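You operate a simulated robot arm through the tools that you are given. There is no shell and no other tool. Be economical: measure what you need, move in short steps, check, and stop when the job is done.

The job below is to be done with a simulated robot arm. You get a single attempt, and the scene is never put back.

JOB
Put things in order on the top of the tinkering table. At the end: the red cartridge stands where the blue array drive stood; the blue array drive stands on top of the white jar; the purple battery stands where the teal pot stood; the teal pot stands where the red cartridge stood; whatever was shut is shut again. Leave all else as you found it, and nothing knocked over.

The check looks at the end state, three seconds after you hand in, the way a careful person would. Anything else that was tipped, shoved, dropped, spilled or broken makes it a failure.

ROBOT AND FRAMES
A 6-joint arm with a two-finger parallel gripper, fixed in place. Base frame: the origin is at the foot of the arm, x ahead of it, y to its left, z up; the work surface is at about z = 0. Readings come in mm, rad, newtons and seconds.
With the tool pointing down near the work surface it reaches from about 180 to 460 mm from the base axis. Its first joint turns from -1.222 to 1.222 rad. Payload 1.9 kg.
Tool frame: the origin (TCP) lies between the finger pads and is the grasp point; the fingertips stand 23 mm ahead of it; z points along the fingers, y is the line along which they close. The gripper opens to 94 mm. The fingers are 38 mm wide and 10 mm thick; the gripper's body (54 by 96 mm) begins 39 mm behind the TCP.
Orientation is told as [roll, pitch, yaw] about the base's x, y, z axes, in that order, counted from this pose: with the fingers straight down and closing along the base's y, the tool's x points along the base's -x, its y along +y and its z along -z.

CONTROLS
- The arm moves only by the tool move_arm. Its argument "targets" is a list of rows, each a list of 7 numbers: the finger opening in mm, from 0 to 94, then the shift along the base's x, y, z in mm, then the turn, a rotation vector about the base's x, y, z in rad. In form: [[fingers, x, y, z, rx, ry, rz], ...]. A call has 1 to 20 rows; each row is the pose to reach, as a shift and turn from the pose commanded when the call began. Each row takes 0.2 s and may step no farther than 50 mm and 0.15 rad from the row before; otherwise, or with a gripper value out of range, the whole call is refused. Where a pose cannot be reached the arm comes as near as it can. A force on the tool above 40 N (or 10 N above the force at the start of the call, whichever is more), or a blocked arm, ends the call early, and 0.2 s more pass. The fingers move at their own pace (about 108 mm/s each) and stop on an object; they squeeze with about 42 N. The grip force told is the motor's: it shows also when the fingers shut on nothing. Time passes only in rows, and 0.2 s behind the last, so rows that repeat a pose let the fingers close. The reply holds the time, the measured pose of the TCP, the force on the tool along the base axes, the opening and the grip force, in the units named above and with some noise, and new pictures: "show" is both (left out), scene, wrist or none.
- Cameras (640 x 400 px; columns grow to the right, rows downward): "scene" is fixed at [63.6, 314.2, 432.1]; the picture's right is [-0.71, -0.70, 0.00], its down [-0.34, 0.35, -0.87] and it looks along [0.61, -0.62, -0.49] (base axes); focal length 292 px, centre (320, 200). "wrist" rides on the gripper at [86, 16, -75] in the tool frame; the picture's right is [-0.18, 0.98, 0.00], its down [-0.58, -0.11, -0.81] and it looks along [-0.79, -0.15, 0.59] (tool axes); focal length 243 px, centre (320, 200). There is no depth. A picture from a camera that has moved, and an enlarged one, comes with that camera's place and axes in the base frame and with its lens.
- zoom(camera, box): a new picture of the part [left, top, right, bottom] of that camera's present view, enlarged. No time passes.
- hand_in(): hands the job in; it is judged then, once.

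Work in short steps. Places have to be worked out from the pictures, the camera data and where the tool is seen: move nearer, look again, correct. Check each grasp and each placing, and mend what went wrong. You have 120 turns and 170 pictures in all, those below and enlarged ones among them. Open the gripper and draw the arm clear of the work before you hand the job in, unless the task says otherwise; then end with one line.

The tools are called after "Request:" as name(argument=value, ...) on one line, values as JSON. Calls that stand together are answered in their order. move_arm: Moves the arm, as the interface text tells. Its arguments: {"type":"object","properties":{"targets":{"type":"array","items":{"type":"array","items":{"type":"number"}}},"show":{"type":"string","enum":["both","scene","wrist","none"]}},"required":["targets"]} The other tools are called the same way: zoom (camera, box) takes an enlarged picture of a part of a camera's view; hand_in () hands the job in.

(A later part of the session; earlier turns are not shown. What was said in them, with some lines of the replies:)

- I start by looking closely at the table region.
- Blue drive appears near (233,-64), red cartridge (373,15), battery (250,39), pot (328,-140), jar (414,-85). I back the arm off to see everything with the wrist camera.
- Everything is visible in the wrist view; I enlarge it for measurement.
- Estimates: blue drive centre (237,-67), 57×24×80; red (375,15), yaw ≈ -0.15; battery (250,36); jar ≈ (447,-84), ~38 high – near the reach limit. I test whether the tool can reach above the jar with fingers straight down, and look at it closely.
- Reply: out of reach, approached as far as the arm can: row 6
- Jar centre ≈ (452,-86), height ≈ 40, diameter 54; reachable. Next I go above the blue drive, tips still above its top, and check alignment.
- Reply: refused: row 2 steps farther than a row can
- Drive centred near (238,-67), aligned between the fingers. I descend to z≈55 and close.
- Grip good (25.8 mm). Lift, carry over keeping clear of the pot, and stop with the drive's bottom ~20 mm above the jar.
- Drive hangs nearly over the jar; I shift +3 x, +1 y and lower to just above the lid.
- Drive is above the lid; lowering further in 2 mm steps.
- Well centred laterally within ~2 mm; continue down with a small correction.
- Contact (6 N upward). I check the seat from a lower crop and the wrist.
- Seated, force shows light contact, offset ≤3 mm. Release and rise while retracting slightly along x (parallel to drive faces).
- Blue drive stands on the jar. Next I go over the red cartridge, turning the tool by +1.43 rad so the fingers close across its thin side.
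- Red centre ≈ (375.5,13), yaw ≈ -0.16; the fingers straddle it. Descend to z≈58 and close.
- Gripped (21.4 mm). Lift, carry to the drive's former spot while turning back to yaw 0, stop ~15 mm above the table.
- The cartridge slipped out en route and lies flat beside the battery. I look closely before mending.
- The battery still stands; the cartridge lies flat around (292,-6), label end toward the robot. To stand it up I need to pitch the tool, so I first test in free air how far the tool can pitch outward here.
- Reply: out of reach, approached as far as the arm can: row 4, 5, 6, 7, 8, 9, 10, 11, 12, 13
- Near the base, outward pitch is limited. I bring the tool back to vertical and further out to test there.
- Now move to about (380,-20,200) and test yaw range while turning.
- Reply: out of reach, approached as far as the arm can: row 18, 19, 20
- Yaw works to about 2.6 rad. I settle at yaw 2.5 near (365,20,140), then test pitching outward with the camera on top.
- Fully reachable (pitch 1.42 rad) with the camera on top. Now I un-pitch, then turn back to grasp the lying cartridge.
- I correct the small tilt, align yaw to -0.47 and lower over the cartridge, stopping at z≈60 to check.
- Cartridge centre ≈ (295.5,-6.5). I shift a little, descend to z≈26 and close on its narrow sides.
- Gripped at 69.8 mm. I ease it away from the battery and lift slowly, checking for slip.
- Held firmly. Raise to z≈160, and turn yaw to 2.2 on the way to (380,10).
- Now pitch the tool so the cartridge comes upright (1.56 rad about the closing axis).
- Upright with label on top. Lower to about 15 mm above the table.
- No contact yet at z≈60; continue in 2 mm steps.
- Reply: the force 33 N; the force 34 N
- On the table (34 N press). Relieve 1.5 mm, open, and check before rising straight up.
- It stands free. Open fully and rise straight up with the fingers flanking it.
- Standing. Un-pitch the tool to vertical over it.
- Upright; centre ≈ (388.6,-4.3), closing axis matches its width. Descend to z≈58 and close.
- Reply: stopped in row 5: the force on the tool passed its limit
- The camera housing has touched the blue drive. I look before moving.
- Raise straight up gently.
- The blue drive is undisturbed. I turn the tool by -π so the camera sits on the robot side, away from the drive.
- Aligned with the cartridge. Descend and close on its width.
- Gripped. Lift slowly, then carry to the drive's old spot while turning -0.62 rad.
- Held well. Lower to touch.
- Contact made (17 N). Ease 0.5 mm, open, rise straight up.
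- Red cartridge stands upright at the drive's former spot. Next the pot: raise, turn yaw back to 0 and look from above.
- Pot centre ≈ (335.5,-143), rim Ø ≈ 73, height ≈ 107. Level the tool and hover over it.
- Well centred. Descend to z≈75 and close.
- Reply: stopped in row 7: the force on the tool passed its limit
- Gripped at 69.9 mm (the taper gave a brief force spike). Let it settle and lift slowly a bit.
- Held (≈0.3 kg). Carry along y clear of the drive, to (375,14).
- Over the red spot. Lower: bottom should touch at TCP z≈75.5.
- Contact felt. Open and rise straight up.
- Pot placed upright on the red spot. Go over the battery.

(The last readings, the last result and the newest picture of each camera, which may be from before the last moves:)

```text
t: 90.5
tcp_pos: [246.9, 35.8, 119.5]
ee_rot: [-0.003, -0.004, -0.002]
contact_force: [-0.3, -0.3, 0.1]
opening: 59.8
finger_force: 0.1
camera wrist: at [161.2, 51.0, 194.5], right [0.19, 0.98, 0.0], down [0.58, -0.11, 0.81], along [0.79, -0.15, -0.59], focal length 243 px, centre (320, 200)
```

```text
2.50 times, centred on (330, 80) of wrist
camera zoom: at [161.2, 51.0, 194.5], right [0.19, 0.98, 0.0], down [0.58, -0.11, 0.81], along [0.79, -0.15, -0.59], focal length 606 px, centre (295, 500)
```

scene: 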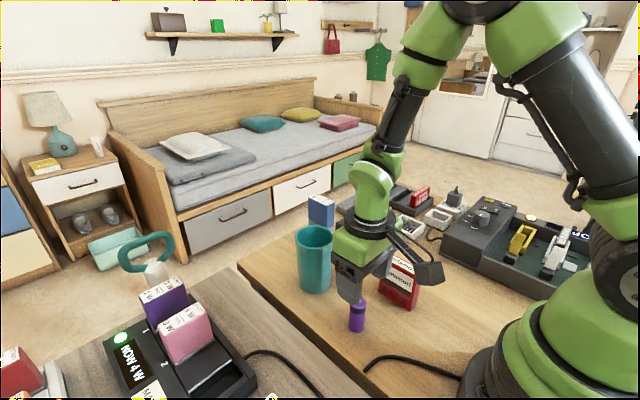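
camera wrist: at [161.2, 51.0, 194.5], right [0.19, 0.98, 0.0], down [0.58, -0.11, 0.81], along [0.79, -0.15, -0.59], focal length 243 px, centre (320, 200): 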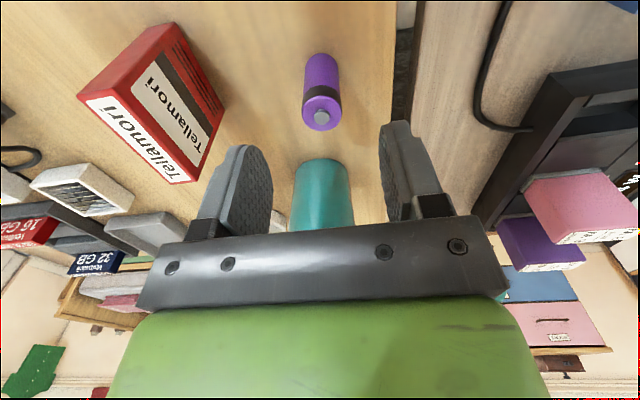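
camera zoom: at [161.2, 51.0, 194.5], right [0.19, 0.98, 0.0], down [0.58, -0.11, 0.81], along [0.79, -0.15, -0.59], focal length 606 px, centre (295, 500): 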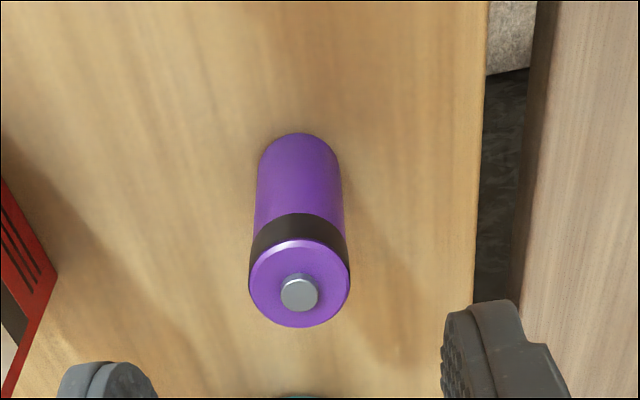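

Battery centred at ≈(248,36). Descend to z≈40 and close.

Request:
move_arm(targets=[[60, 1, 0, -40, 0, 0, 0], [60, 1, 0, -80, 0, 0, 0], [60, 1, 0, -80, 0, 0, 0], [12, 1, 0, -80, 0, 0, 0], [12, 1, 0, -80, 0, 0, 0], [12, 1, 0, -80, 0, 0, 0], [12, 1, 0, -76, 0, 0, 0], [12, 1, 0, -70, 0, 0, 0], [12, 1, 0, -70, 0, 0, 0]])

```text
t: 92.5
tcp_pos: [250.2, 35.7, 51.7]
ee_rot: [-0.002, -0.002, -0.002]
contact_force: [-0.2, 0.4, -0.9]
opening: 24.4
finger_force: 42.2
camera wrist: at [164.8, 51.1, 126.4], right [0.19, 0.98, 0.0], down [0.58, -0.11, 0.81], along [0.79, -0.15, -0.59], focal length 243 px, centre (320, 200)
```

scene: 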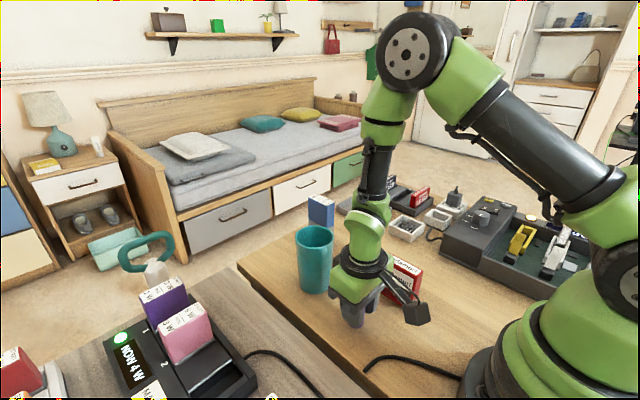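
wrist: 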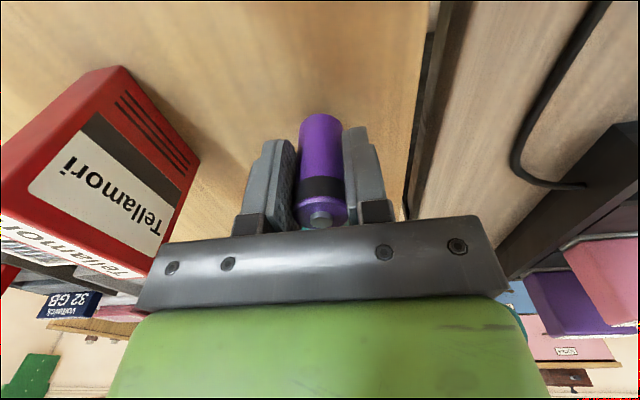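

Held. Raise to z≈150 and carry to the pot's old spot (335.5,-143).

Request:
move_arm(targets=[[12, 0, 0, 20, 0, 0, 0], [12, 0, 0, 45, 0, 0, 0], [12, 0, 0, 75, 0, 0, 0], [12, 0, 0, 100, 0, 0, 0], [12, 9.7, -19.9, 100, 0, 0, 0], [12, 19.4, -39.8, 100, 0, 0, 0], [12, 29, -59.7, 100, 0, 0, 0], [12, 39, -79.6, 100, 0, 0, 0], [12, 48.6, -99.5, 100, 0, 0, 0], [12, 58, -119.4, 100, 0, 0, 0], [12, 68, -139, 100, 0, 0, 0], [12, 78, -160, 100, 0, 0, 0], [12, 87, -179, 100, 0, 0, 0], [12, 87, -179, 65, 0, 0, 0], [12, 87, -179, 30, 0, 0, 0], [12, 87, -179, 5, 0, 0, 0], [12, 87, -179, 5, 0, 0, 0]])

```text
t: 96.1
tcp_pos: [336.9, -141.9, 57.4]
ee_rot: [-0.003, -0.004, -0.001]
contact_force: [-0.3, -0.3, 0.9]
opening: 25.0
finger_force: 42.0
camera wrist: at [250.4, -127.4, 131.8], right [0.19, 0.98, 0.0], down [0.58, -0.11, 0.81], along [0.79, -0.15, -0.59], focal length 243 px, centre (320, 200)
```

scene: 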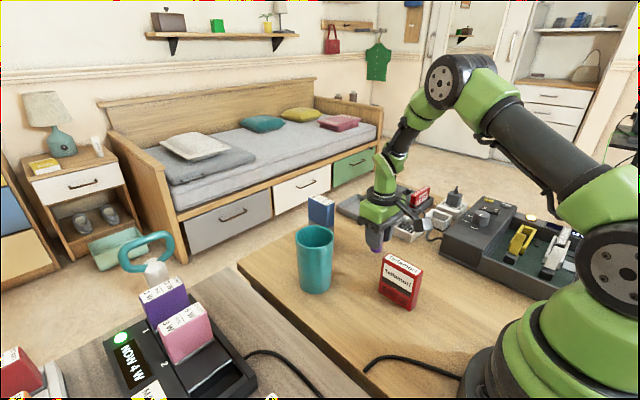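
wrist: 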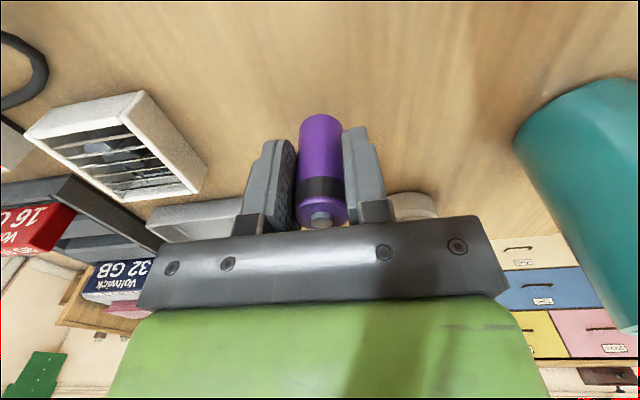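

Lower to ~41, then feel for the table.

Request:
move_arm(targets=[[12, -1, 0, -5, 0, 0, 0], [12, -1, 0, -10, 0, 0, 0], [12, -1, 0, -13, 0, 0, 0], [12, -1, 0, -14, 0, 0, 0], [12, -1, 0, -14, 0, 0, 0]], show="none")

Request:
move_arm(targets=[[12, 0, 0, -1, 0, 0, 0], [12, 0, 0, -1, 0, 0, 0]], show="none")

```text
t: 97.3
tcp_pos: [336.2, -142.6, 42.0]
ee_rot: [-0.001, -0.003, -0.001]
contact_force: [-1.1, 0.1, 0.8]
opening: 24.9
finger_force: 41.8
```

```text
t: 97.9
tcp_pos: [336.3, -142.4, 42.2]
ee_rot: [-0.002, -0.004, -0.003]
contact_force: [-0.3, 0.2, 0.0]
opening: 24.4
finger_force: 41.8
```

Request:
move_arm(targets=[[12, 0, 0, -1, 0, 0, 0], [12, 0, 0, -1, 0, 0, 0]], show="none")

Request:
move_arm(targets=[[12, 0, 0, -1, 0, 0, 0], [12, 0, 0, -1, 0, 0, 0]], show="none")

```text
t: 98.5
tcp_pos: [337.1, -143.2, 42.4]
ee_rot: [-0.003, -0.006, -0.003]
contact_force: [-6.8, 4.8, 29.3]
opening: 25.0
finger_force: 42.1
```

```text
t: 99.1
tcp_pos: [339.8, -142.8, 39.6]
ee_rot: [-0.005, -0.008, -0.001]
contact_force: [1.6, 1.0, 30.1]
opening: 24.7
finger_force: 42.0
```

On the table. Ease up 1.5 mm, open, rise.

Request:
move_arm(targets=[[12, 0, 0, 1.5, 0, 0, 0], [35, 0, 0, 1.7, 0, 0, 0], [50, 0, 0, 2, 0, 0, 0], [50, 0, 0, 2, 0, 0, 0], [50, 0, 0, 20, 0, 0, 0], [50, 0, 0, 50, 0, 0, 0], [50, -10, 0, 90, 0, 0, 0], [50, -40, 0, 125, 0, 0, 0], [50, -75, 0, 155, 0, 0, 0], [50, -85, 0, 180, 0, 0, 0]])

Request:
zoom(camera="scene", box=[260, 170, 460, 330])

Request:
zoom(camera="wrist", box=[180, 0, 480, 190])

```text
t: 101.3
tcp_pos: [252.7, -145.8, 217.0]
ee_rot: [0.0, -0.005, -0.002]
contact_force: [0.5, -0.7, 0.6]
opening: 49.9
finger_force: 0.1
camera wrist: at [167.0, -129.7, 292.0], right [0.18, 0.98, 0.0], down [0.58, -0.11, 0.81], along [0.79, -0.15, -0.59], focal length 243 px, centre (320, 200)
```

scene: 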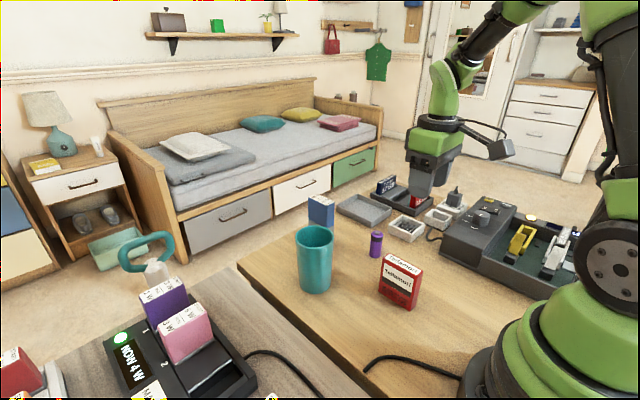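
wrist: 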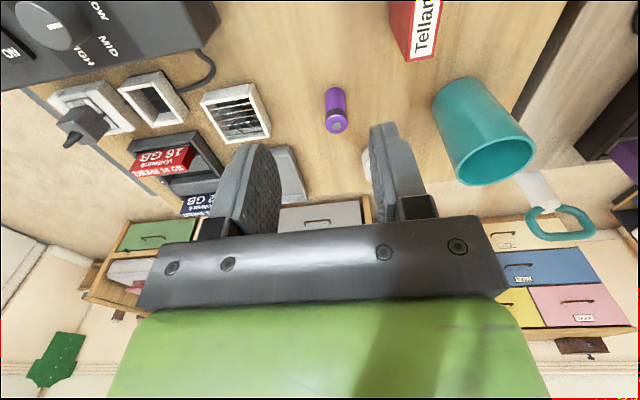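

```text
2.50 times, centred on (360, 250) of scene
camera zoom: at [63.6, 314.2, 432.1], right [-0.71, -0.7, 0.0], down [-0.34, 0.35, -0.87], along [0.61, -0.62, -0.49], focal length 731 px, centre (220, 75)
```

zoom: 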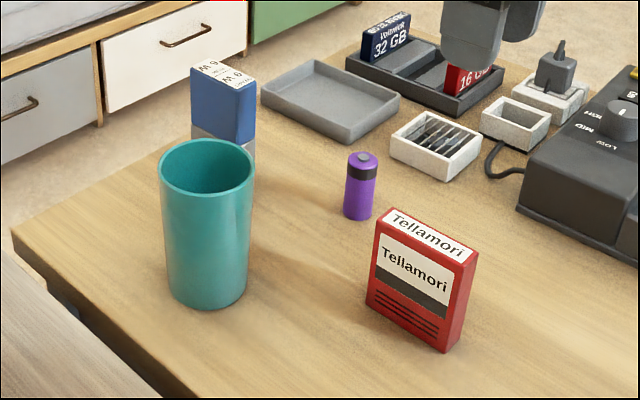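

```text
2.11 times, centred on (330, 95) of wrist
camera zoom: at [167.0, -129.7, 292.0], right [0.18, 0.98, 0.0], down [0.58, -0.11, 0.81], along [0.79, -0.15, -0.59], focal length 511 px, centre (299, 421)
```

zoom: 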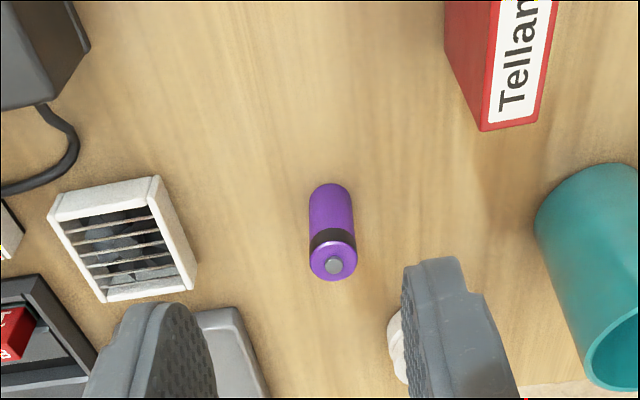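

All four items are in place, upright and released, and the arm is clear of the work, so I hand in.

Request:
hand_in()

```text
The job is handed in.
```

All four items are standing in their new places, released and upright, and I've handed the job in. The red cartridge is where the blue drive was, the drive is on the white jar, the purple battery is where the teal pot was (within about 5–8 mm), and the pot is where the cartridge was; nothing needed opening or shutting. On the way, the cartridge slipped from the gripper once and I stood it up again, and the camera housing bumped the blue drive, which stayed in place.
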